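You operate a simulated robot arm through the tools that you are given. There is no shell and no other tool. Be economical: measure what you need, move in short steps, check, and stop when the job is done.

The job below is to be done with a simulated robot arm. You get a single attempt, and the scene is never put back.

## Task
Clean up the oil spilt on the panel ledge.
Fine: lay the white soak pad on the puddle till it has gone, put the pad in the red waste tub, wipe the oil film off with the orange cloth and lay the cloth back.

Only the result counts: the job must be done as asked and must still hold three seconds after the hand-in. Knocking over, shifting, dropping, spilling or breaking anything else fails it. Flat cloth is picked up by pressing the open fingertips on it (5 to 10 N) and closing them slowly along it; thin cloth reads only 2 to 8 mm in the jaws.

## Robot
A 6-joint arm with a two-finger parallel gripper, fixed in place. Base frame: the origin is at the foot of the arm, x ahead of it, y to its left, z up. Units: m, degrees, N and s.
With the tool pointing down near the work surface it reaches from about 0.1 to 0.56 m from the base axis. Its first joint turns from -66.0 to 66.0 degrees. Payload 2.45 kg.
The TCP is the grasp point between the finger pads, 0.024 m short of the fingertips. In the tool frame z runs along the fingers and y along their closing line. Largest opening 0.068 m; finger width 0.017, thickness 0.01; the body of the gripper, 0.04 by 0.07 m, starts 0.041 m behind the TCP.
Orientation is told as [roll, pitch, yaw] about the base's x, y, z axes, in that order, counted from this pose: with the fingers straight down and closing along the base's y, the tool's x points along the base's -x, its y along +y and its z along -z.

## Interface
- The arm moves only by the tool jog_arm. Its argument "moves" is one flat list of numbers, 7 for each row, row after row: the shift along the tool's x, y, z in mm, then the turn, a rotation vector about the tool's x, y, z in degrees, then the gripper command, from -1 (shut) to 1 (fully open), values between in proportion. In form: [dx, dy, dz, wx, wy, wz, gripper, dx, dy, dz, wx, wy, wz, gripper, ...]. A call has 1 to 8 rows; each row shifts and turns the commanded pose from where the row before left it, along the tool's axes as they then stand. Rows are played at 5 a second. More than 0.05 m and 8.6 degrees between two rows, or a gripper value outside its range, and nothing of the call is played. A pose out of reach is approached as far as the arm can. The call stops where the force on the tool passes 40 N (or 10 N more than at its start, if that is more) or the arm is blocked; 0.2 s more then pass. Each finger travels about 0.108 m/s and halts on what it meets, pressing with about 39 N; the grip force reading is that of the motor and also rises with nothing between the fingers. The clock runs only during rows and for 0.2 s after the last one: add rows that do not move to give the fingers time. It gives the time, the measured TCP pose, the force on the tool (base axes), the opening and the grip force at its end, in the units of the frame above (readings bear some noise).
- Cameras (640 x 400 px; columns grow to the right, rows downward): "scene" is fixed at [0.1554, 0.4091, 1.4507]; the picture's right is [-0.83, -0.56, 0.00], its down [-0.39, 0.58, -0.72] and it looks along [0.40, -0.60, -0.70] (base axes); focal length 312 px, centre (320, 200). "wrist" rides on the gripper at [-0.032, 0, -0.039] in the tool frame; the picture's right is [0.00, -1.00, 0.00], its down [0.97, 0.00, -0.24] and it looks along [0.24, 0.00, 0.97] (tool axes); focal length 218 px, centre (320, 200). There is no depth. A picture from a camera that has moved, and an enlarged one, comes with that camera's place and axes in the base frame and with its lens.
- camera(camera): a new picture of that camera. The clock stands still meanwhile.
- enlarge(camera, box): a new picture of the part [left, top, right, bottom] of that camera's present view, enlarged. The clock stands still meanwhile.
- job_done(): hands the job in; it is judged then, once.

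Work in short steps. Places have to be worked out from the pictures, the camera data and where the tool is seen: move nearer, look again, correct. Check each grasp and each placing, and mend what went wrong. You have 120 turns and 76 pictures in all, those below and enlarged ones among them. Open the gripper and draw the arm clear of the work before you hand the job in, unless the task says otherwise; then end with one line.

The tools are called after "Request:" by a JSON object that holds its "api" and its "payload". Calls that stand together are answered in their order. jog_arm: Moves the arm, as the interface text tells. Its arguments: {"type":"object","properties":{"moves":{"type":"array"}},"required":["moves"]} The other tools are called the same way: camera (camera) takes a picture; enlarge (camera, box) takes an enlarged picture of a part of a camera's view; job_done () hands the job in.

At the start:

```text
clock: 0.0
position: [0.3652, -0.3382, 1.13]
tcp_rot: [0.0, 0.1, 0.1]
ft_force: [1.2, 0.5, 0.0]
opening: 0.0681
gripper_force: 0.2
```

scene: 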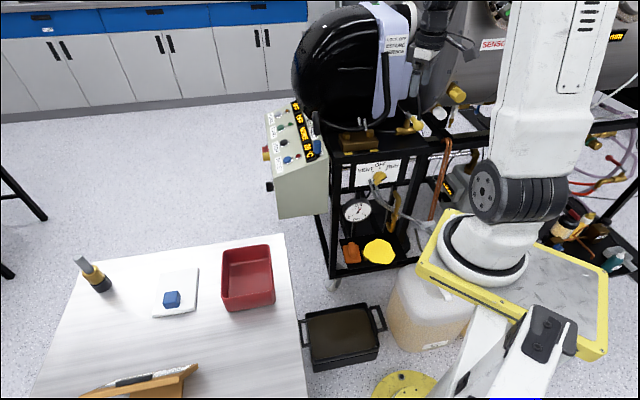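
wrist: 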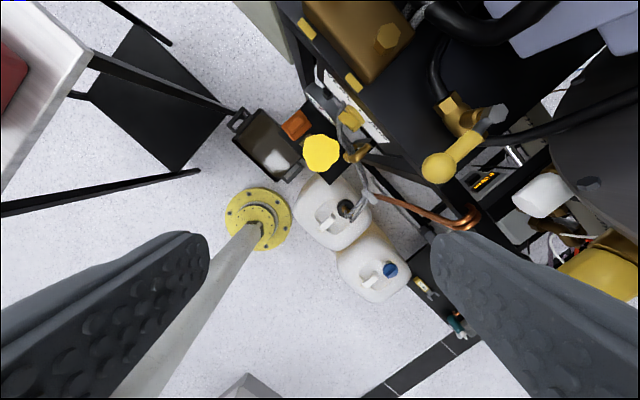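

I'll enlarge the scene's table area and panel areas to find the pad, cloth, tub and puddle.

Request:
{"api": "enlarge", "payload": {"camera": "scene", "box": [20, 220, 320, 400]}}

Request:
{"api": "enlarge", "payload": {"camera": "scene", "box": [240, 80, 440, 300]}}

Request:
{"api": "enlarge", "payload": {"camera": "scene", "box": [400, 180, 640, 400]}}

```text
2.13 times, centred on (170, 310) of scene
camera zoom: at [0.1554, 0.4091, 1.4507], right [-0.83, -0.56, 0.0], down [-0.39, 0.58, -0.72], along [0.4, -0.6, -0.7], focal length 666 px, centre (640, -35)
```

zoom: 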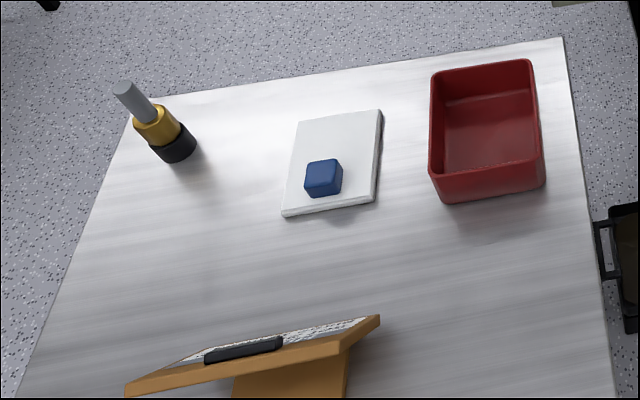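

```text
1.82 times, centred on (340, 190) of scene
camera zoom: at [0.1554, 0.4091, 1.4507], right [-0.83, -0.56, 0.0], down [-0.39, 0.58, -0.72], along [0.4, -0.6, -0.7], focal length 568 px, centre (284, 218)
```

zoom: 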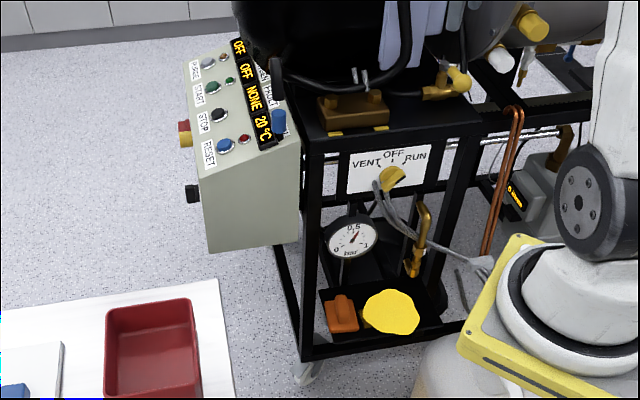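

```text
1.82 times, centred on (520, 290) of scene
camera zoom: at [0.1554, 0.4091, 1.4507], right [-0.83, -0.56, 0.0], down [-0.39, 0.58, -0.72], along [0.4, -0.6, -0.7], focal length 568 px, centre (-44, 36)
```

zoom: 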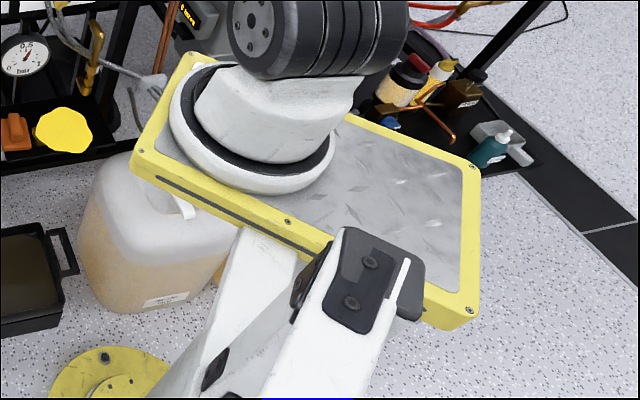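

The puddle appears to be on the low black ledge next to the orange cloth, at about (0.376,-0.344,0.44). The table with the pad and tub seems to be at z≈0.79. I'll look closer from the wrist.

Request:
{"api": "enlarge", "payload": {"camera": "wrist", "box": [220, 60, 480, 240]}}

Request:
{"api": "enlarge", "payload": {"camera": "scene", "box": [320, 150, 440, 280]}}

```text
2.22 times, centred on (350, 150) of wrist
camera zoom: at [0.3955, -0.3384, 1.1697], right [0.0, -1.0, 0.0], down [-0.97, 0.0, 0.24], along [-0.24, 0.0, -0.97], focal length 485 px, centre (253, 311)
```

zoom: 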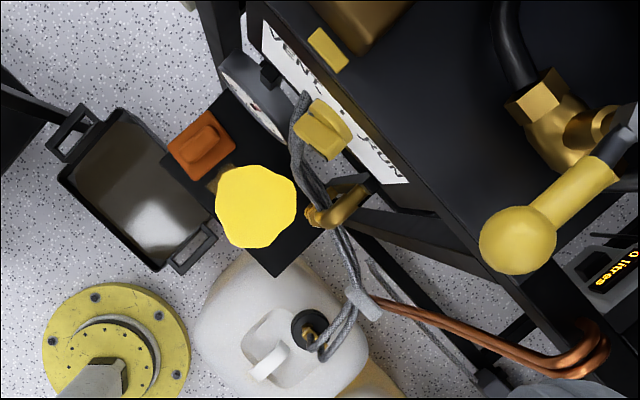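

```text
3.08 times, centred on (380, 215) of scene
camera zoom: at [0.1554, 0.4091, 1.4507], right [-0.83, -0.56, 0.0], down [-0.39, 0.58, -0.72], along [0.4, -0.6, -0.7], focal length 961 px, centre (135, 154)
```

zoom: 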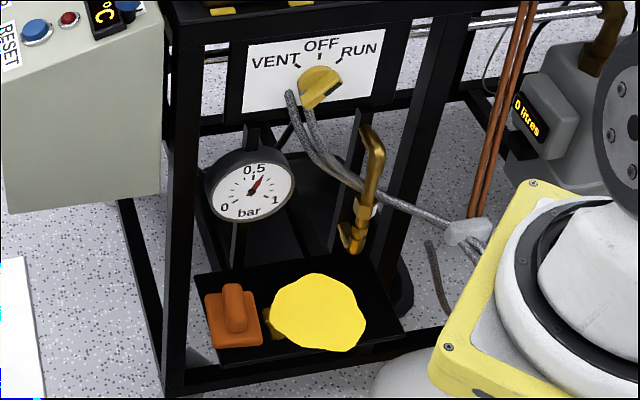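

The ledge sticks out of the rack toward the arm, and the cloth has a grab ridge. I'll first move across toward the table, staying high and at safe radius, to view the pad.

Request:
{"api": "jog_arm", "payload": {"moves": [-8, 42, 0, 0, 0, 0, 1, -8, 42, 0, 0, 0, 0, 1, -8, 42, 0, 0, 0, 0, 1, -8, 42, 0, 0, 0, 0, 1, -8, 42, 0, 0, 0, 0, 1, -8, 42, 0, 0, 0, 0, 1, -8, 42, 0, 0, 0, 0, 1, -8, 42, 0, 0, 0, 0, 1]}}

Request:
{"api": "jog_arm", "payload": {"moves": [-8, 42, 0, 0, 0, 0, 1, -8, 42, 0, 0, 0, 0, 1, -8, 42, 0, 0, 0, 0, 1, -8, 42, 0, 0, 0, 0, 1, -8, 42, 0, 0, 0, 0, 1, -8, 42, 0, 0, 0, 0, 1, -8, 20, 0, 0, 0, 0, 1, 0, 0, 0, 0, 0, 0, 1]}}

Request:
{"api": "camera", "payload": {"camera": "wrist"}}

```text
clock: 1.8
position: [0.4281, -0.0017, 1.1312]
tcp_rot: [0.0, 0.0, -0.1]
ft_force: [0.1, -0.1, 0.2]
opening: 0.0678
gripper_force: 0.0
```

```text
clock: 3.6
position: [0.4847, 0.2707, 1.1304]
tcp_rot: [0.1, -0.1, 0.0]
ft_force: [-0.5, -0.7, 0.1]
opening: 0.0681
gripper_force: 0.0
```

```text
68 pictures are left
camera wrist: at [0.5147, 0.2702, 1.1695], right [0.0, -1.0, 0.0], down [-0.97, 0.0, 0.24], along [-0.24, 0.0, -0.97], focal length 218 px, centre (320, 200)
```

wrist: 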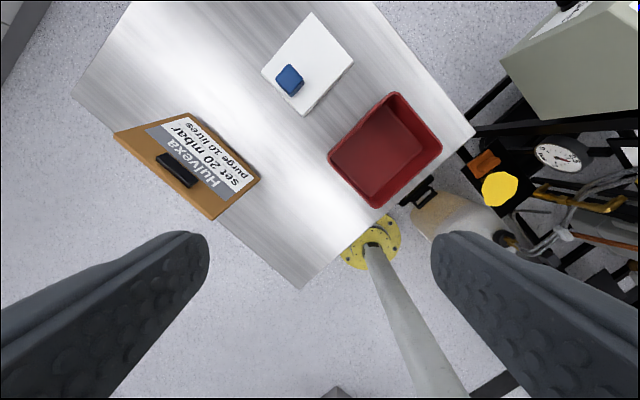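

The pad centre is near (0.637,0.290), the blue block near (0.61,0.314), and the tub sits between them and the rack. I'll move above the block and lower to look.

Request:
{"api": "jog_arm", "payload": {"moves": [-25, 9, 20, 0, 0, 0, 1, -25, 9, 20, 0, 0, 0, 1, -25, 9, 20, 0, 0, 0, 1, -25, 9, 20, 0, 0, 0, 1, -20, 9, 20, 0, 0, 0, 1, 0, 0, 30, 0, 0, 0, 1, 0, 0, 0, 0, 0, 0, 1]}}

Request:
{"api": "camera", "payload": {"camera": "wrist"}}

```text
clock: 5.2
position: [0.6043, 0.3144, 1.0015]
tcp_rot: [0.0, 0.0, 0.1]
ft_force: [0.7, 1.1, 0.2]
opening: 0.0681
gripper_force: 0.2
```

```text
67 pictures are left
camera wrist: at [0.6344, 0.3149, 1.0398], right [0.0, -1.0, 0.0], down [-0.97, 0.0, 0.24], along [-0.24, 0.0, -0.97], focal length 218 px, centre (320, 200)
```

wrist: 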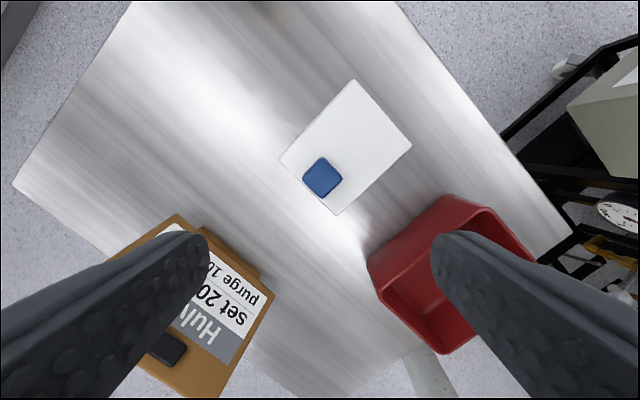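

Request:
{"api": "enlarge", "payload": {"camera": "wrist", "box": [260, 70, 430, 230]}}

Request:
{"api": "enlarge", "payload": {"camera": "scene", "box": [145, 260, 205, 325]}}

```text
2.50 times, centred on (345, 150) of wrist
camera zoom: at [0.6344, 0.3149, 1.0398], right [0.0, -1.0, 0.0], down [-0.97, 0.0, 0.24], along [-0.24, 0.0, -0.97], focal length 546 px, centre (258, 325)
```

zoom: 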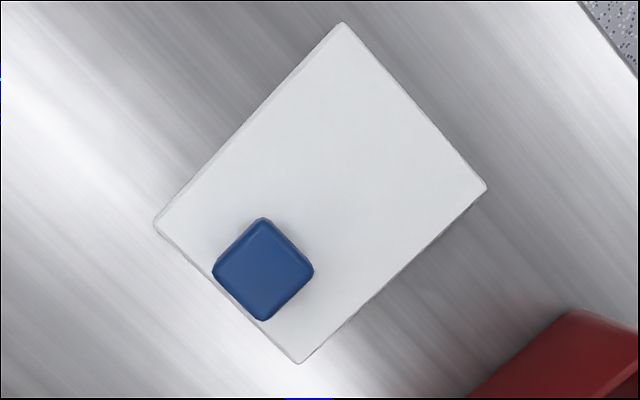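

```text
6.15 times, centred on (175, 292) of scene
camera zoom: at [0.1554, 0.4091, 1.4507], right [-0.83, -0.56, 0.0], down [-0.39, 0.58, -0.72], along [0.4, -0.6, -0.7], focal length 1923 px, centre (1212, -369)
```

zoom: 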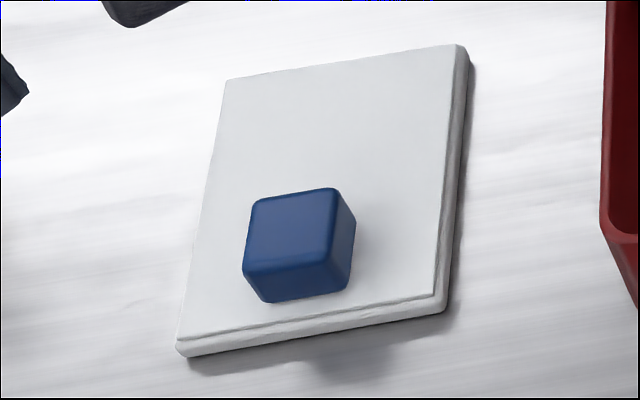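

The block looks like a grab handle on the pad's axis, ~29 mm square, with edges at 45°. I'll turn yaw to -45° and part-close while descending to look again.

Request:
{"api": "jog_arm", "payload": {"moves": [0, 0, 0, 0, 0, 7.5, 0.5, 0, 0, 0, 0, 0, 7.5, 0.5, 0, 0, 0, 0, 0, 7.5, 0.5, 0, 0, 0, 0, 0, 7.5, 0.5, 0, 0, 0, 0, 0, 7.5, 0.5, 0, 0, 0, 0, 0, 7.5, 0.5, 0, 0, 40, 0, 0, 0, 0.5, 0, 0, 40, 0, 0, 0, 0.5]}}

Request:
{"api": "camera", "payload": {"camera": "wrist"}}

Request:
{"api": "enlarge", "payload": {"camera": "scene", "box": [100, 200, 300, 325]}}

```text
clock: 7.0
position: [0.603, 0.3156, 0.9213]
tcp_rot: [0.0, 0.0, -44.9]
ft_force: [-0.4, -0.8, -0.5]
opening: 0.0511
gripper_force: 0.2
```

```text
64 pictures are left
camera wrist: at [0.625, 0.2921, 0.9595], right [-0.71, -0.71, 0.0], down [-0.69, 0.69, 0.24], along [-0.17, 0.17, -0.97], focal length 218 px, centre (320, 200)
```

wrist: 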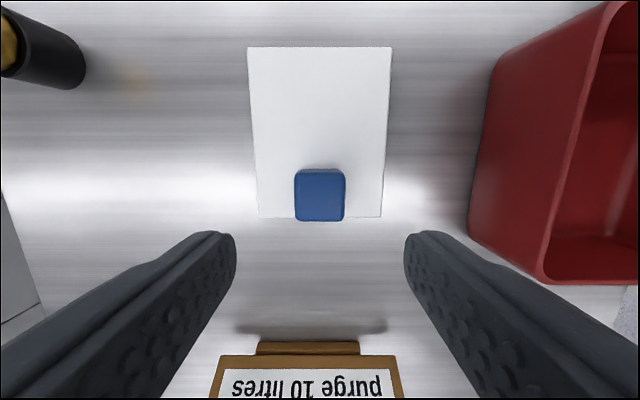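

```text
3.20 times, centred on (200, 262) of scene
camera zoom: at [0.1554, 0.4091, 1.4507], right [-0.83, -0.56, 0.0], down [-0.39, 0.58, -0.72], along [0.4, -0.6, -0.7], focal length 1000 px, centre (704, 0)
```

zoom: 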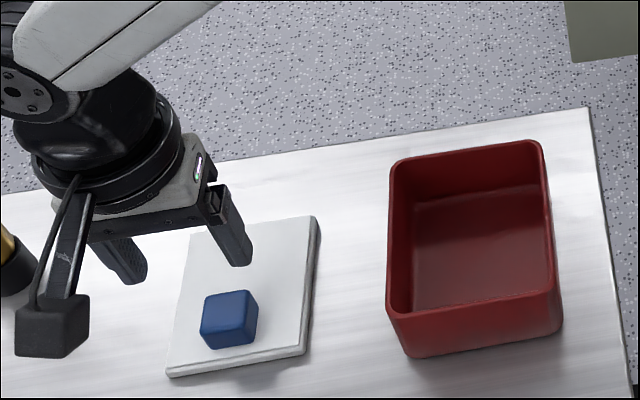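

A dark box hangs near the gripper in the scene view; I'll check the full scene to see what it is.

Request:
{"api": "camera", "payload": {"camera": "scene"}}

Request:
{"api": "enlarge", "payload": {"camera": "scene", "box": [80, 180, 220, 340]}}

```text
62 pictures are left
```

scene: 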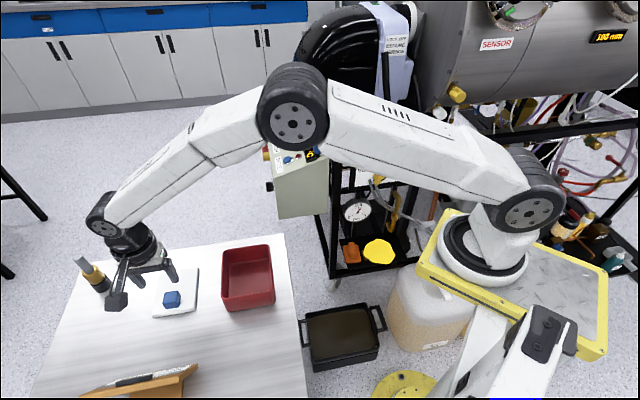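

```text
2.50 times, centred on (150, 260) of scene
camera zoom: at [0.1554, 0.4091, 1.4507], right [-0.83, -0.56, 0.0], down [-0.39, 0.58, -0.72], along [0.4, -0.6, -0.7], focal length 781 px, centre (745, 50)
```

zoom: 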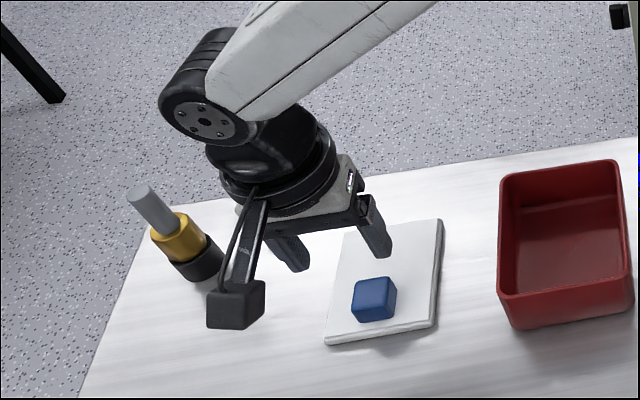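

The box is an appendage on the tool's +x side, apparently high up (about 0.1 above TCP), so it isn't a problem. The block is centred under the tool, so I'll descend 80 mm and look.

Request:
{"api": "jog_arm", "payload": {"moves": [0, 0, 25, 0, 0, 0, 0.5, 0, 0, 25, 0, 0, 0, 0.5, 0, 0, 20, 0, 0, 0, 0.5, 0, 0, 0, 0, 0, 0, 0.5]}}

Request:
{"api": "camera", "payload": {"camera": "wrist"}}

Request:
{"api": "enlarge", "payload": {"camera": "scene", "box": [80, 180, 220, 340]}}

```text
clock: 8.0
position: [0.6032, 0.3148, 0.8511]
tcp_rot: [0.0, 0.0, -45.0]
ft_force: [-0.3, 0.0, -0.7]
opening: 0.0508
gripper_force: 0.1
```

```text
60 pictures are left
camera wrist: at [0.6253, 0.2921, 0.8902], right [-0.71, -0.71, 0.0], down [-0.69, 0.69, 0.24], along [-0.17, 0.17, -0.97], focal length 218 px, centre (320, 200)
```

wrist: 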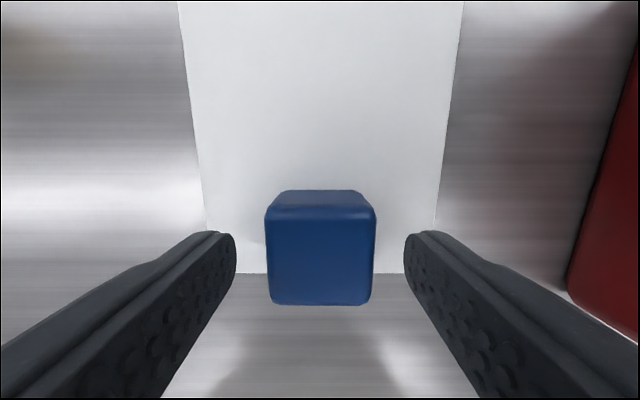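

```text
2.50 times, centred on (150, 260) of scene
camera zoom: at [0.1554, 0.4091, 1.4507], right [-0.83, -0.56, 0.0], down [-0.39, 0.58, -0.72], along [0.4, -0.6, -0.7], focal length 781 px, centre (745, 50)
```

zoom: 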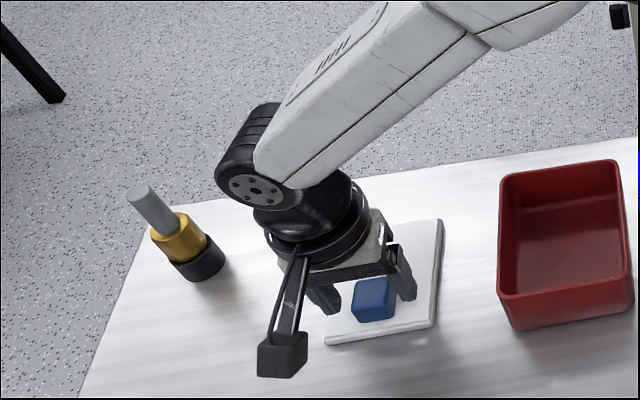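

The block is centred between the fingers, with its top around z≈0.826. I'll descend 25 mm and close.

Request:
{"api": "jog_arm", "payload": {"moves": [0, 0, 10, 0, 0, 0, 0.5, 0, 0, 8, 0, 0, 0, 0.5, 0, 0, 7, 0, 0, 0, 0.5, 0, 0, 0, 0, 0, 0, 0.5]}}

Request:
{"api": "jog_arm", "payload": {"moves": [0, 0, 0, 0, 0, 0, 0.1, 0, 0, 0, 0, 0, 0, -0.1, 0, 0, 0, 0, 0, 0, -0.4, 0, 0, 0, 0, 0, 0, -0.4]}}

Request:
{"api": "camera", "payload": {"camera": "wrist"}}

```text
clock: 8.8
position: [0.6078, 0.318, 0.8367]
tcp_rot: [0.5, -0.2, -45.0]
ft_force: [-2.0, -0.6, 7.2]
opening: 0.0519
gripper_force: 0.8
stopped in row 3: the force on the tool passed its limit (the readings are from after the stop); the commanded pose is now the measured one
```

```text
clock: 9.8
position: [0.6079, 0.3182, 0.8362]
tcp_rot: [0.6, -0.1, -44.9]
ft_force: [3.6, 3.9, 13.7]
opening: 0.034
gripper_force: 8.1
```

```text
58 pictures are left
camera wrist: at [0.6285, 0.2949, 0.8761], right [-0.71, -0.71, -0.01], down [-0.69, 0.68, 0.24], along [-0.16, 0.18, -0.97], focal length 218 px, centre (320, 200)
```

wrist: 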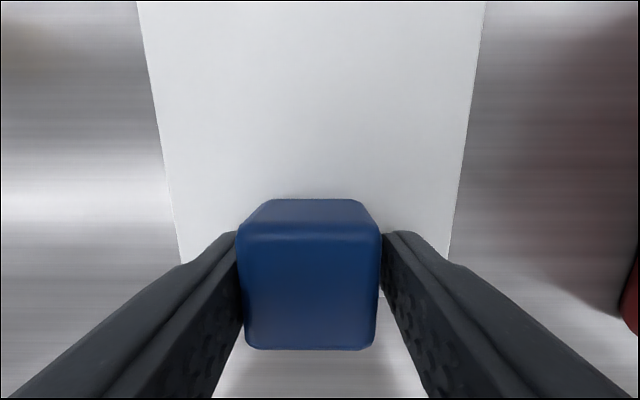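

Contact came at z≈0.836, and the fingers have stopped at 34 mm on the block. I'll squeeze fully and lift a few mm to see whether the pad comes along.

Request:
{"api": "jog_arm", "payload": {"moves": [0, 0, 0, 0, 0, 0, -1, 0, 0, 0, 0, 0, 0, -1, 0, 0, -5, 0, 0, 0, -1, 0, 0, -5, 0, 0, 0, -1, 0, 0, -5, 0, 0, 0, -1, 0, 0, -5, 0, 0, 0, -1]}}

Request:
{"api": "camera", "payload": {"camera": "wrist"}}

Request:
{"api": "enlarge", "payload": {"camera": "scene", "box": [80, 200, 220, 340]}}

```text
clock: 11.2
position: [0.6071, 0.3166, 0.8562]
tcp_rot: [0.4, 0.0, -45.0]
ft_force: [1.1, -0.1, -1.2]
opening: 0.0291
gripper_force: 38.5
```

```text
57 pictures are left
camera wrist: at [0.6278, 0.2938, 0.895], right [-0.71, -0.71, -0.01], down [-0.69, 0.68, 0.24], along [-0.17, 0.17, -0.97], focal length 218 px, centre (320, 200)
```

wrist: 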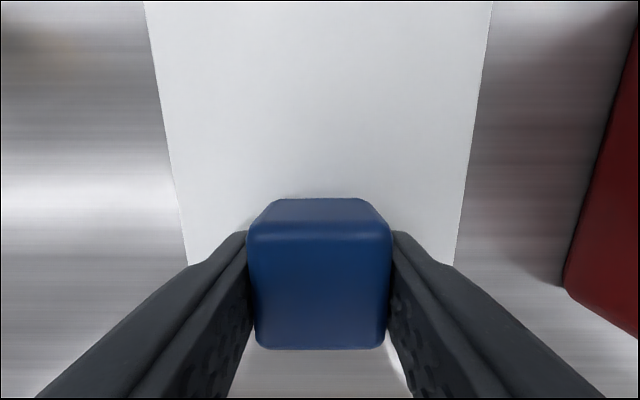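

```text
2.86 times, centred on (150, 270) of scene
camera zoom: at [0.1554, 0.4091, 1.4507], right [-0.83, -0.56, 0.0], down [-0.39, 0.58, -0.72], along [0.4, -0.6, -0.7], focal length 893 px, centre (806, 0)
```

zoom: 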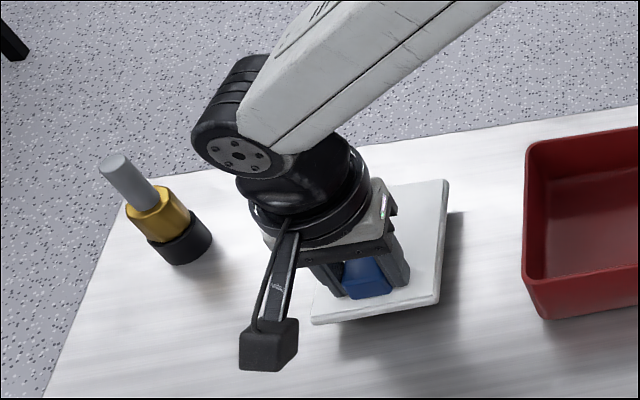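

The pad is gripped and lifts with its handle. I'll lift high, then carry it around toward the ledge, stopping outward of it to look.

Request:
{"api": "jog_arm", "payload": {"moves": [0, 0, -38, 0, 0, 0, -1, 0, 0, -38, 0, 0, 0, -1, 0, 0, -38, 0, 0, 0, -1, 0, 0, -38, 0, 0, 0, -1, 0, 0, -38, 0, 0, 0, -1, 0, 0, 0, 0, 0, 0, -1]}}

Request:
{"api": "jog_arm", "payload": {"moves": [-12.4, -43.7, 0, 0, 0, 0, -1, -12.4, -43.7, 0, 0, 0, 0, -1, -12.4, -43.7, 0, 0, 0, 0, -1, -12.4, -43.7, 0, 0, 0, 0, -1, -12.4, -43.7, 0, 0, 0, 0, -1, -12.4, -43.7, 0, 0, 0, 0, -1, -12.4, -43.7, 0, 0, 0, 0, -1, -12.4, -43.7, 0, 0, 0, 0, -1]}}

Request:
{"api": "jog_arm", "payload": {"moves": [-13.3, -31, 0, 0, 0, 0, -1, -13.3, -31, 0, 0, 0, 0, -1, -13.3, -31, 0, 0, 0, 0, -1, -13.3, -31, 0, 0, 0, 0, -1, -13.3, -31, 0, 0, 0, 0, -1, -13.3, -31, 0, 0, 0, 0, -1, -13.3, -31, 0, 0, 0, 0, -1, -13.3, -31, 0, 0, 0, 0, -1]}}

Request:
{"api": "camera", "payload": {"camera": "wrist"}}

Request:
{"api": "camera", "payload": {"camera": "scene"}}

```text
clock: 12.6
position: [0.6066, 0.3149, 1.0443]
tcp_rot: [0.3, 0.2, -45.0]
ft_force: [0.1, 1.1, -1.1]
opening: 0.029
gripper_force: 38.7
```

```text
clock: 14.3
position: [0.4282, -0.0029, 1.044]
tcp_rot: [0.4, -0.1, -44.9]
ft_force: [-0.2, 0.1, -0.7]
opening: 0.029
gripper_force: 38.4
```

```text
clock: 16.1
position: [0.3299, -0.2507, 1.0424]
tcp_rot: [0.4, 0.0, -44.9]
ft_force: [0.4, -0.1, -0.4]
opening: 0.0291
gripper_force: 39.1
```

```text
55 pictures are left
camera wrist: at [0.3509, -0.274, 1.0819], right [-0.71, -0.71, -0.01], down [-0.69, 0.68, 0.24], along [-0.17, 0.17, -0.97], focal length 218 px, centre (320, 200)
```

wrist: 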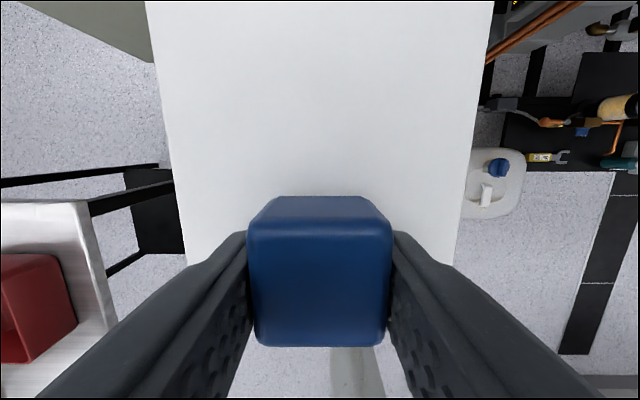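

```text
54 pictures are left
```

scene: 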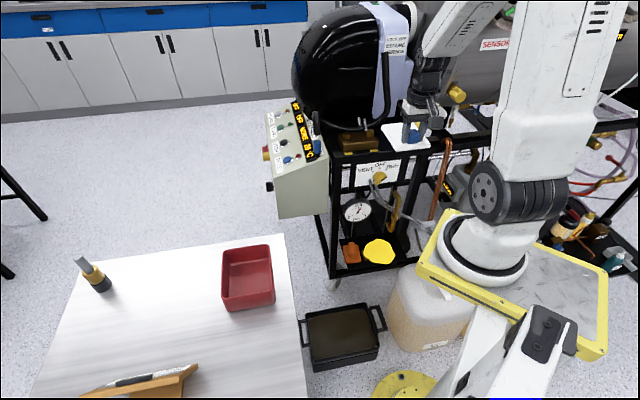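

The pad hides the wrist view, so I'll work from the scene camera. I'll zoom on the ledge for the exact geometry.

Request:
{"api": "enlarge", "payload": {"camera": "scene", "box": [335, 180, 415, 280]}}

```text
4.00 times, centred on (375, 230) of scene
camera zoom: at [0.1554, 0.4091, 1.4507], right [-0.83, -0.56, 0.0], down [-0.39, 0.58, -0.72], along [0.4, -0.6, -0.7], focal length 1250 px, centre (100, 80)
```

zoom: 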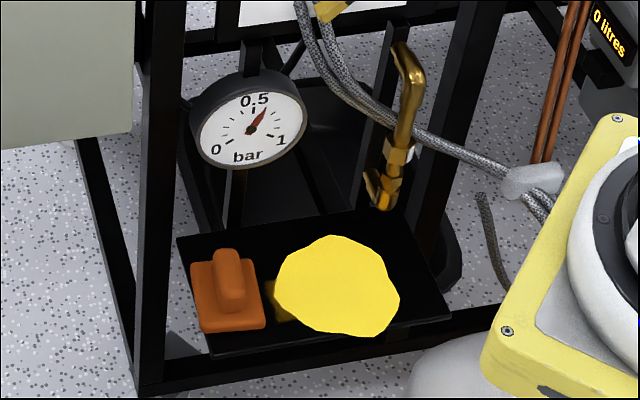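

Ledge geometry: puddle centre ≈(0.376,-0.346). The spout sits at its inner right, about z 0.5 and up, and the gauge is behind. I'll descend 40 mm outward of the final place, then slide the pad in under the spout.

Request:
{"api": "jog_arm", "payload": {"moves": [-25, -27, 0, 0, 0, 0, -1, 0, 0, 45, 0, 0, 0, -1, 0, 0, 45, 0, 0, 0, -1, 0, 0, 45, 0, 0, 0, -1, 0, 0, 45, 0, 0, 0, -1, 0, 0, 45, 0, 0, 0, -1, 0, 0, 45, 0, 0, 0, -1, 0, 0, 0, 0, 0, 0, -1]}}

Request:
{"api": "camera", "payload": {"camera": "scene"}}

Request:
{"api": "enlarge", "payload": {"camera": "scene", "box": [310, 130, 450, 290]}}

```text
clock: 17.9
position: [0.3284, -0.2865, 0.7718]
tcp_rot: [0.4, -0.1, -44.9]
ft_force: [-0.7, 0.1, 0.2]
opening: 0.0293
gripper_force: 38.8
```

```text
52 pictures are left
```

scene: 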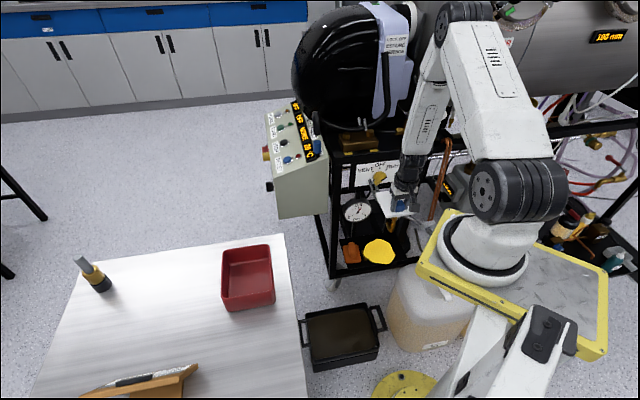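

```text
2.50 times, centred on (380, 210) of scene
camera zoom: at [0.1554, 0.4091, 1.4507], right [-0.83, -0.56, 0.0], down [-0.39, 0.58, -0.72], along [0.4, -0.6, -0.7], focal length 781 px, centre (170, 175)
```

zoom: 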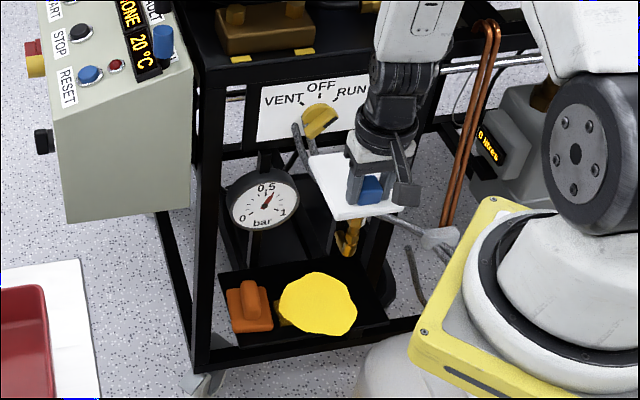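

No contact so far, but the hose is close. I'll pull 25 mm further outward and continue down.

Request:
{"api": "jog_arm", "payload": {"moves": [25, 0, 0, 0, 0, 0, -1, 0, 0, 40, 0, 0, 0, -1, 0, 0, 40, 0, 0, 0, -1, 0, 0, 40, 0, 0, 0, -1, 0, 0, 40, 0, 0, 0, -1, 0, 0, 40, 0, 0, 0, -1, 0, 0, 40, 0, 0, 0, -1, 0, 0, 0, 0, 0, 0, -1]}}

Request:
{"api": "enlarge", "payload": {"camera": "scene", "box": [310, 130, 450, 290]}}

```text
clock: 19.8
position: [0.3136, -0.2662, 0.5683]
tcp_rot: [0.2, -0.1, -45.0]
ft_force: [-0.1, 0.3, -0.3]
opening: 0.0289
gripper_force: 39.2
out of reach, approached as far as the arm can: row 3, 4
```

```text
2.50 times, centred on (380, 210) of scene
camera zoom: at [0.1554, 0.4091, 1.4507], right [-0.83, -0.56, 0.0], down [-0.39, 0.58, -0.72], along [0.4, -0.6, -0.7], focal length 781 px, centre (170, 175)
```

zoom: 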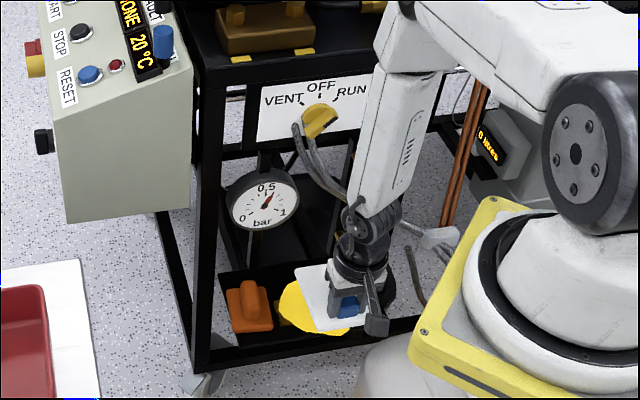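

I'll descend 70 mm more in small steps, then check before sliding in.

Request:
{"api": "jog_arm", "payload": {"moves": [0, 0, 25, 0, 0, 0, -1, 0, 0, 25, 0, 0, 0, -1, 0, 0, 15, 0, 0, 0, -1, 0, 0, 0, 0, 0, 0, -1]}}

Request:
{"api": "enlarge", "payload": {"camera": "scene", "box": [330, 180, 430, 280]}}

```text
clock: 20.8
position: [0.3151, -0.2669, 0.5421]
tcp_rot: [0.7, -0.3, -45.3]
ft_force: [1.2, 0.7, 0.2]
opening: 0.0291
gripper_force: 38.8
out of reach, approached as far as the arm can: row 1, 2, 3
```

```text
4.00 times, centred on (380, 230) of scene
camera zoom: at [0.1554, 0.4091, 1.4507], right [-0.83, -0.56, 0.0], down [-0.39, 0.58, -0.72], along [0.4, -0.6, -0.7], focal length 1250 px, centre (80, 80)
```

zoom: 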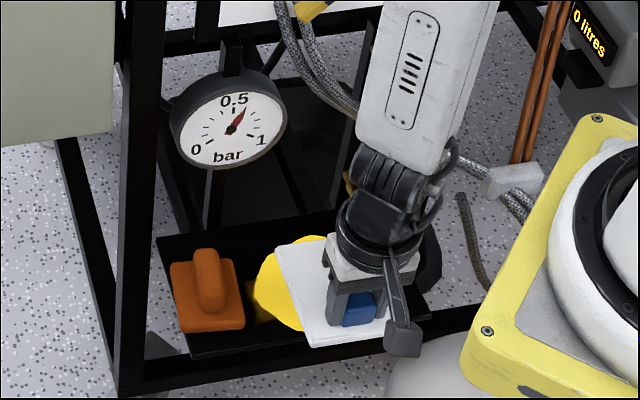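

The arm hits a reach limit so close in. Moving inward (larger radius) should help, so I'll move in 15 mm and see how far it descends.

Request:
{"api": "jog_arm", "payload": {"moves": [-8, 0, 0, 0, 0, 0, -1, -7, 0, 0, 0, 0, 0, -1, 0, 0, 0, 0, 0, 0, -1]}}

```text
clock: 21.6
position: [0.3224, -0.2743, 0.5422]
tcp_rot: [0.4, 0.0, -44.9]
ft_force: [-0.6, -1.0, -1.0]
opening: 0.0289
gripper_force: 38.9
out of reach, approached as far as the arm can: row 1
```

Request:
{"api": "jog_arm", "payload": {"moves": [-3, 0, 5, 0, 0, 0, -1, -3, 0, 5, 0, 0, 0, -1, -3, 0, 5, 0, 0, 0, -1, 0, 0, 0, 0, 0, 0, -1]}}

```text
clock: 22.6
position: [0.3295, -0.2809, 0.5277]
tcp_rot: [0.3, 0.1, -44.9]
ft_force: [-0.5, -0.3, -0.3]
opening: 0.029
gripper_force: 38.6
```

Request:
{"api": "jog_arm", "payload": {"moves": [-3, 0, 8, 0, 0, 0, -1, -3, 0, 8, 0, 0, 0, -1, -3, 0, 8, 0, 0, 0, -1, 0, 0, 0, 0, 0, 0, -1]}}

Request:
{"api": "enlarge", "payload": {"camera": "scene", "box": [330, 180, 430, 280]}}

```text
clock: 23.6
position: [0.3357, -0.2872, 0.5024]
tcp_rot: [0.5, 0.0, -44.9]
ft_force: [-0.1, 0.4, -0.8]
opening: 0.029
gripper_force: 39.1
```

```text
4.00 times, centred on (380, 230) of scene
camera zoom: at [0.1554, 0.4091, 1.4507], right [-0.83, -0.56, 0.0], down [-0.39, 0.58, -0.72], along [0.4, -0.6, -0.7], focal length 1250 px, centre (80, 80)
```

zoom: 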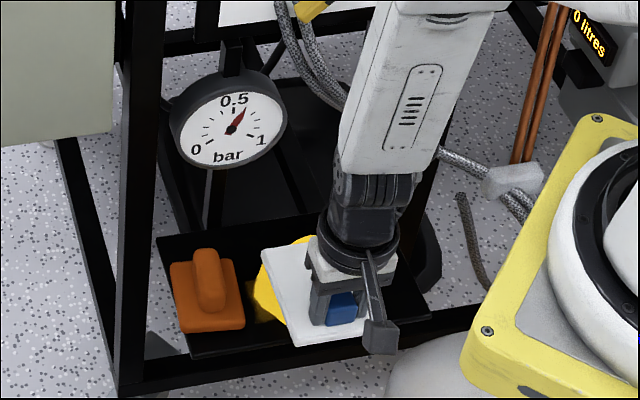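

I'll slide the last 35 mm inward at this height, then lower gently.

Request:
{"api": "jog_arm", "payload": {"moves": [-12, -2, 0, 0, 0, 0, -1, -12, -2, 0, 0, 0, 0, -1, -11, -1, 0, 0, 0, 0, -1, 0, 0, 5, 0, 0, 0, -1, 0, 0, 5, 0, 0, 0, -1, 0, 0, 0, 0, 0, 0, -1]}}

Request:
{"api": "enlarge", "payload": {"camera": "scene", "box": [330, 180, 430, 280]}}

```text
clock: 24.9
position: [0.358, -0.3145, 0.4931]
tcp_rot: [0.4, 0.0, -45.1]
ft_force: [0.3, 0.3, -1.4]
opening: 0.0288
gripper_force: 39.1
```

```text
4.00 times, centred on (380, 230) of scene
camera zoom: at [0.1554, 0.4091, 1.4507], right [-0.83, -0.56, 0.0], down [-0.39, 0.58, -0.72], along [0.4, -0.6, -0.7], focal length 1250 px, centre (80, 80)
```

zoom: 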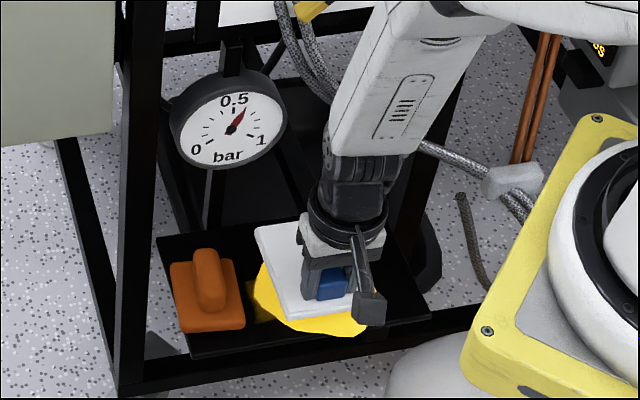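

Alignment looks right. I'll lower in 3 mm steps until contact.

Request:
{"api": "jog_arm", "payload": {"moves": [0, 0, 4, 0, 0, 0, -1, 0, 0, 3, 0, 0, 0, -1, 0, 0, 3, 0, 0, 0, -1, 0, 0, 0, 0, 0, 0, -1]}}

```text
clock: 25.9
position: [0.3572, -0.3127, 0.4832]
tcp_rot: [0.4, 0.0, -44.9]
ft_force: [0.7, 0.9, -0.8]
opening: 0.0288
gripper_force: 38.8
```

Request:
{"api": "jog_arm", "payload": {"moves": [0, 0, 2, 0, 0, 0, -1, 0, 0, 2, 0, 0, 0, -1, 0, 0, 2, 0, 0, 0, -1, 0, 0, 0, 0, 0, 0, -1]}}

Request:
{"api": "enlarge", "payload": {"camera": "scene", "box": [330, 180, 430, 280]}}

```text
clock: 26.9
position: [0.3578, -0.3142, 0.4763]
tcp_rot: [0.5, 0.0, -44.9]
ft_force: [0.2, -0.4, -0.2]
opening: 0.0289
gripper_force: 39.1
```

```text
4.00 times, centred on (380, 230) of scene
camera zoom: at [0.1554, 0.4091, 1.4507], right [-0.83, -0.56, 0.0], down [-0.39, 0.58, -0.72], along [0.4, -0.6, -0.7], focal length 1250 px, centre (80, 80)
```

zoom: 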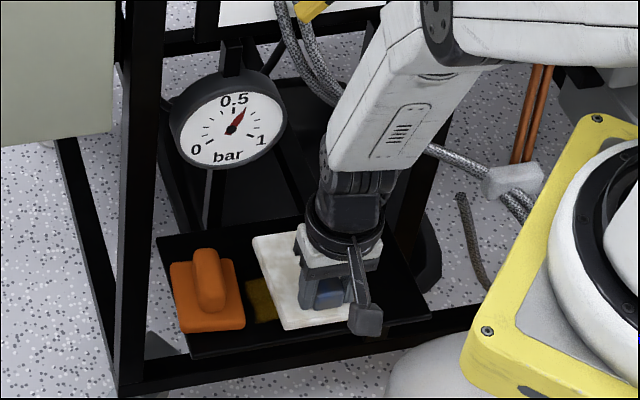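

The puddle is already being soaked up, and the brown film shows to the left of the pad. I'll press 2 mm more and hold.

Request:
{"api": "jog_arm", "payload": {"moves": [0, 0, 1, 0, 0, 0, -1, 0, 0, 1, 0, 0, 0, -1, 0, 0, 0, 0, 0, 0, -1, 0, 0, 0, 0, 0, 0, -1, 0, 0, 0, 0, 0, 0, -1, 0, 0, 0, 0, 0, 0, -1, 0, 0, 0, 0, 0, 0, -1, 0, 0, 0, 0, 0, 0, -1]}}

Request:
{"api": "jog_arm", "payload": {"moves": [0, 0, 0, 0, 0, 0, -1, 0, 0, 0, 0, 0, 0, -1, 0, 0, 0, 0, 0, 0, -1, 0, 0, 0, 0, 0, 0, -1, 0, 0, 0, 0, 0, 0, -1, 0, 0, 0, 0, 0, 0, -1, 0, 0, 0, 0, 0, 0, -1, 0, 0, 0, 0, 0, 0, -1]}}

Request:
{"api": "enlarge", "payload": {"camera": "scene", "box": [330, 180, 430, 280]}}

```text
clock: 28.8
position: [0.3564, -0.315, 0.4753]
tcp_rot: [0.4, 0.0, -45.0]
ft_force: [-1.0, -0.2, -0.1]
opening: 0.0289
gripper_force: 38.4
```

```text
clock: 30.6
position: [0.3582, -0.3151, 0.4745]
tcp_rot: [0.4, -0.1, -44.8]
ft_force: [0.5, -0.2, -0.7]
opening: 0.029
gripper_force: 39.0
```

```text
4.00 times, centred on (380, 230) of scene
camera zoom: at [0.1554, 0.4091, 1.4507], right [-0.83, -0.56, 0.0], down [-0.39, 0.58, -0.72], along [0.4, -0.6, -0.7], focal length 1250 px, centre (80, 80)
```

zoom: 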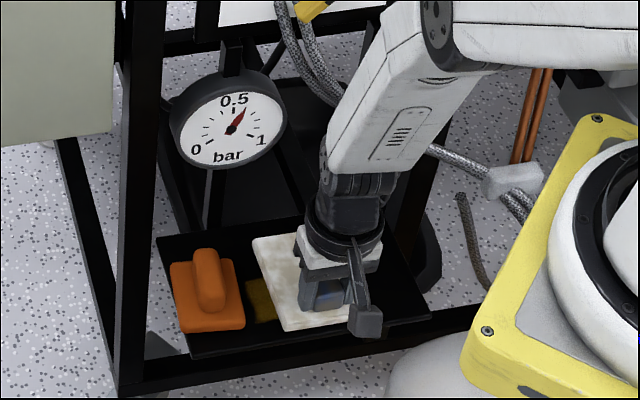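

Request:
{"api": "jog_arm", "payload": {"moves": [0, 0, 1.5, 0, 0, 0, -1, 0, 0, 1.5, 0, 0, 0, -1, 0, 0, 1.5, 0, 0, 0, -1, 0, 0, 0, 0, 0, 0, -1, 0, 0, 0, 0, 0, 0, -1, 0, 0, 0, 0, 0, 0, -1, 0, 0, 0, 0, 0, 0, -1, 0, 0, 0, 0, 0, 0, -1]}}

Request:
{"api": "jog_arm", "payload": {"moves": [0, 0, 0, 0, 0, 0, -1, 0, 0, 0, 0, 0, 0, -1, 0, 0, 0, 0, 0, 0, -1, 0, 0, 0, 0, 0, 0, -1, 0, 0, 0, 0, 0, 0, -1, 0, 0, 0, 0, 0, 0, -1, 0, 0, 0, 0, 0, 0, -1, 0, 0, 0, 0, 0, 0, -1]}}

```text
clock: 31.2
position: [0.3586, -0.3158, 0.4738]
tcp_rot: [0.5, 0.0, -44.9]
ft_force: [-1.1, 0.6, 7.5]
opening: 0.0293
gripper_force: 39.5
stopped in row 3: the force on the tool passed its limit (the readings are from after the stop); the commanded pose is now the measured one
```

```text
clock: 33.0
position: [0.3583, -0.3156, 0.4729]
tcp_rot: [0.4, 0.0, -44.9]
ft_force: [1.2, -1.3, 16.2]
opening: 0.0291
gripper_force: 38.6
```

The pad is now firmly on the ledge. I'll hold another 3 s, then lift slightly to check the puddle.

Request:
{"api": "jog_arm", "payload": {"moves": [0, 0, 0, 0, 0, 0, -1, 0, 0, 0, 0, 0, 0, -1, 0, 0, 0, 0, 0, 0, -1, 0, 0, 0, 0, 0, 0, -1, 0, 0, 0, 0, 0, 0, -1, 0, 0, 0, 0, 0, 0, -1, 0, 0, 0, 0, 0, 0, -1, 0, 0, 0, 0, 0, 0, -1]}}

Request:
{"api": "jog_arm", "payload": {"moves": [0, 0, 0, 0, 0, 0, -1, 0, 0, 0, 0, 0, 0, -1, 0, 0, 0, 0, 0, 0, -1, 0, 0, 0, 0, 0, 0, -1, 0, 0, 0, 0, 0, 0, -1, 0, 0, -6, 0, 0, 0, -1, 0, 0, -6, 0, 0, 0, -1, 0, 0, -6, 0, 0, 0, -1]}}

Request:
{"api": "jog_arm", "payload": {"moves": [12, 0, -1, 0, 0, 0, -1, 12, 0, -3, 0, 0, 0, -1, 10, 0, -10, 0, 0, 0, -1, 3, 0, -15, 0, 0, 0, -1, 3, 0, -15, 0, 0, 0, -1, 3, 0, -15, 0, 0, 0, -1, 3, 0, -15, 0, 0, 0, -1, 0, 0, -15, 0, 0, 0, -1]}}

Request:
{"api": "enlarge", "payload": {"camera": "scene", "box": [330, 180, 430, 280]}}

```text
clock: 34.8
position: [0.3583, -0.3157, 0.4731]
tcp_rot: [0.4, 0.0, -44.9]
ft_force: [0.5, -1.3, 20.3]
opening: 0.029
gripper_force: 39.1
```

```text
clock: 36.6
position: [0.3581, -0.3149, 0.491]
tcp_rot: [0.3, 0.2, -45.0]
ft_force: [-0.3, 0.2, -0.1]
opening: 0.0292
gripper_force: 38.9
```

```text
clock: 38.4
position: [0.3251, -0.2839, 0.5796]
tcp_rot: [0.3, 0.1, -45.0]
ft_force: [-0.3, 0.1, -1.1]
opening: 0.0289
gripper_force: 39.0
```

```text
4.00 times, centred on (380, 230) of scene
camera zoom: at [0.1554, 0.4091, 1.4507], right [-0.83, -0.56, 0.0], down [-0.39, 0.58, -0.72], along [0.4, -0.6, -0.7], focal length 1250 px, centre (80, 80)
```

zoom: 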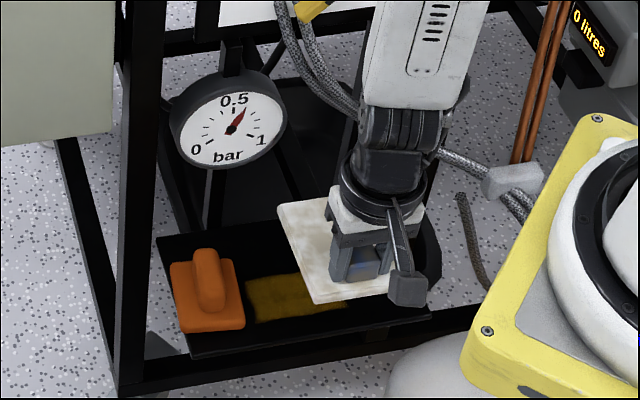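

The puddle is gone; a brown film rectangle remains. I'll raise the pad clear, moving outward and up, and measure the tub in a scene zoom.

Request:
{"api": "jog_arm", "payload": {"moves": [4, 0, -45, 0, 0, 0, -1, 3, 0, -45, 0, 0, 0, -1, 0, 0, -45, 0, 0, 0, -1, 0, 0, -45, 0, 0, 0, -1, 0, 0, -45, 0, 0, 0, -1, 0, 0, -45, 0, 0, 0, -1, 0, 0, -45, 0, 0, 0, -1, 0, 0, -45, 0, 0, 0, -1]}}

Request:
{"api": "jog_arm", "payload": {"moves": [0, 0, -45, 0, 0, 0, -1, 0, 0, -45, 0, 0, 0, -1, 0, 0, 0, 0, 0, 0, -1]}}

Request:
{"api": "enlarge", "payload": {"camera": "scene", "box": [200, 230, 300, 330]}}

```text
clock: 40.2
position: [0.3179, -0.2816, 0.9397]
tcp_rot: [0.5, 0.1, -45.0]
ft_force: [0.0, -0.7, -0.2]
opening: 0.0295
gripper_force: 38.5
```

```text
clock: 41.0
position: [0.3182, -0.2825, 1.0294]
tcp_rot: [0.4, 0.1, -44.9]
ft_force: [-0.1, 0.3, 0.0]
opening: 0.029
gripper_force: 37.8
```

```text
4.00 times, centred on (250, 280) of scene
camera zoom: at [0.1554, 0.4091, 1.4507], right [-0.83, -0.56, 0.0], down [-0.39, 0.58, -0.72], along [0.4, -0.6, -0.7], focal length 1250 px, centre (600, -120)
```

zoom: 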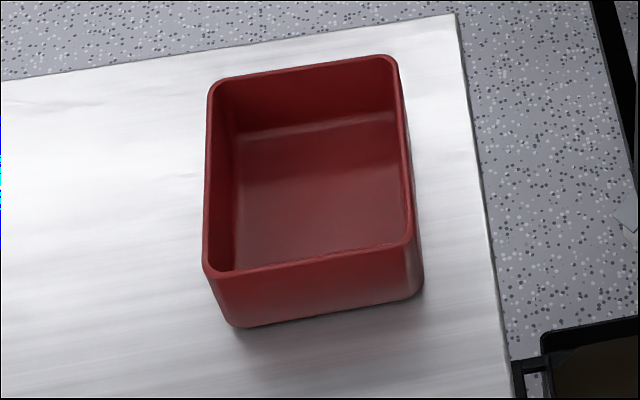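

Tub ≈0.11×0.125 outer; pad ≈0.087×0.109, so it fits level at this yaw. I need a precise tub centre, so I'll stop beside it for wrist views past the pad.

Request:
{"api": "jog_arm", "payload": {"moves": [14.2, 35.75, 0, 0, 0, 0, -1, 14.2, 35.75, 0, 0, 0, 0, -1, 14.2, 35.75, 0, 0, 0, 0, -1, 14.2, 35.75, 0, 0, 0, 0, -1, 14.2, 35.75, 0, 0, 0, 0, -1, 14.2, 35.75, 0, 0, 0, 0, -1, 14.2, 35.75, 0, 0, 0, 0, -1, 14.2, 35.75, 0, 0, 0, 0, -1]}}

Request:
{"api": "jog_arm", "payload": {"moves": [0, 0, 0, 0, 0, 0, -1]}}

Request:
{"api": "camera", "payload": {"camera": "wrist"}}

```text
clock: 42.8
position: [0.441, 0.002, 1.0322]
tcp_rot: [0.4, 0.1, -45.0]
ft_force: [0.2, -0.1, -1.3]
opening: 0.0292
gripper_force: 39.4
```

```text
clock: 43.2
position: [0.4409, 0.0009, 1.0316]
tcp_rot: [0.5, 0.2, -45.0]
ft_force: [-0.5, 0.0, -0.5]
opening: 0.0291
gripper_force: 39.1
```

```text
42 pictures are left
camera wrist: at [0.4609, -0.0219, 1.0712], right [-0.71, -0.71, -0.01], down [-0.69, 0.68, 0.24], along [-0.17, 0.18, -0.97], focal length 218 px, centre (320, 200)
```

wrist: 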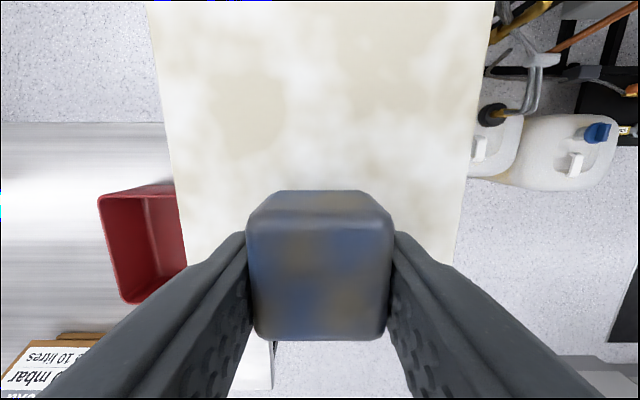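

Two views agree: tub rim z≈0.860, centre (0.505,0.176), inner ≈0.099×0.112. That's tight lengthwise, so I'll insert the pad tilted 30° with its inner end down. First I'll move over the tub and tilt.

Request:
{"api": "jog_arm", "payload": {"moves": [17.7, 33.7, 0, 0, 0, 0, -1, 17.7, 33.7, 0, 0, 0, 0, -1, 17.7, 33.7, 0, 0, 0, 0, -1, 17.7, 33.7, 0, 0, 0, 0, -1, 17.7, 33.7, 0, 0, 0, 0, -1, 0, 0, 0, 0, 0, 0, -1]}}

Request:
{"api": "jog_arm", "payload": {"moves": [0, 0, 0, 0, 7.5, 0, -1, 0, 0, 0, 0, 7.5, 0, -1, 0, 0, 0, 0, 7.5, 0, -1, 0, 0, 0, 0, 7.5, 0, -1, 0, 0, 0, 0, 0, 0, -1]}}

Request:
{"api": "enlarge", "payload": {"camera": "scene", "box": [150, 170, 330, 320]}}

```text
clock: 44.6
position: [0.4966, 0.1818, 1.0354]
tcp_rot: [0.5, 0.1, -44.9]
ft_force: [0.3, 0.7, -0.6]
opening: 0.0291
gripper_force: 38.7
```

```text
clock: 45.8
position: [0.4963, 0.1832, 1.0333]
tcp_rot: [0.5, 30.2, -44.7]
ft_force: [-0.4, 0.9, -0.7]
opening: 0.029
gripper_force: 39.1
```

```text
2.67 times, centred on (240, 245) of scene
camera zoom: at [0.1554, 0.4091, 1.4507], right [-0.83, -0.56, 0.0], down [-0.39, 0.58, -0.72], along [0.4, -0.6, -0.7], focal length 833 px, centre (533, 80)
```

zoom: 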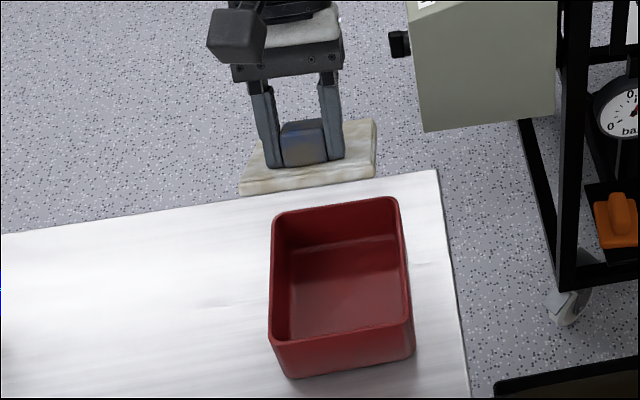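

Tilt is right. I'll descend 85 mm so the lower edge is just above the rim, and check alignment.

Request:
{"api": "jog_arm", "payload": {"moves": [-14, 0, 24.2, 0, 0, 0, -1, -14, 0, 24.2, 0, 0, 0, -1, -14.5, 0, 25.2, 0, 0, 0, -1, 0, 0, 0, 0, 0, 0, -1]}}

Request:
{"api": "enlarge", "payload": {"camera": "scene", "box": [180, 200, 300, 320]}}

Request:
{"api": "camera", "payload": {"camera": "wrist"}}

```text
clock: 46.8
position: [0.497, 0.1847, 0.947]
tcp_rot: [0.4, 30.1, -44.7]
ft_force: [-0.7, 0.1, 0.2]
opening: 0.029
gripper_force: 38.7
```

```text
3.33 times, centred on (240, 260) of scene
camera zoom: at [0.1554, 0.4091, 1.4507], right [-0.83, -0.56, 0.0], down [-0.39, 0.58, -0.72], along [0.4, -0.6, -0.7], focal length 1041 px, centre (587, 0)
```

zoom: 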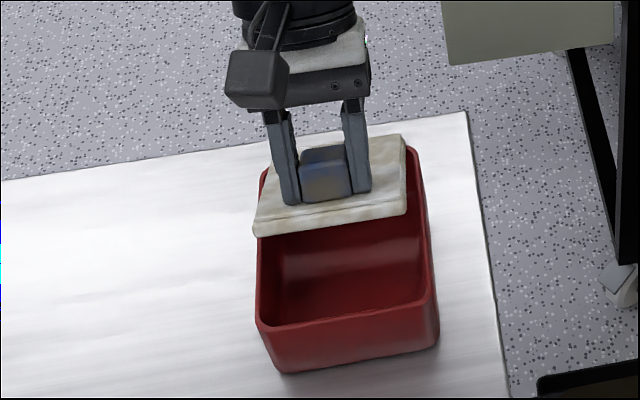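

```text
39 pictures are left
camera wrist: at [0.5293, 0.1504, 0.9654], right [-0.71, -0.71, -0.01], down [-0.51, 0.5, 0.69], along [-0.49, 0.49, -0.72], focal length 218 px, centre (320, 200)
```

wrist: 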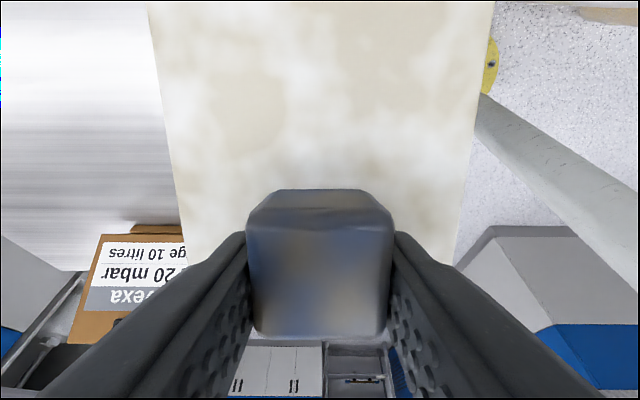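

By measurement the pad sits about 5 mm to the right laterally and 3 mm inward of ideal. I'll correct that and lower 25 mm into the tub, checking force.

Request:
{"api": "jog_arm", "payload": {"moves": [2.6, 4, 1.5, 0, 0, 0, -1, -6, 0, 10.4, 0, 0, 0, -1, -6, 0, 10.4, 0, 0, 0, -1, 0, 0, 0, 0, 0, 0, -1]}}

Request:
{"api": "enlarge", "payload": {"camera": "scene", "box": [200, 220, 290, 320]}}

```text
clock: 47.8
position: [0.4977, 0.1886, 0.9249]
tcp_rot: [0.4, 30.0, -44.7]
ft_force: [-0.4, 0.6, -0.1]
opening: 0.0291
gripper_force: 39.2
```

```text
4.00 times, centred on (245, 270) of scene
camera zoom: at [0.1554, 0.4091, 1.4507], right [-0.83, -0.56, 0.0], down [-0.39, 0.58, -0.72], along [0.4, -0.6, -0.7], focal length 1250 px, centre (620, -80)
```

zoom: 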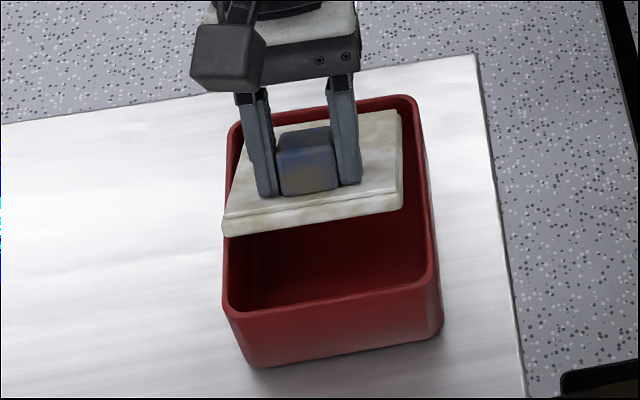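

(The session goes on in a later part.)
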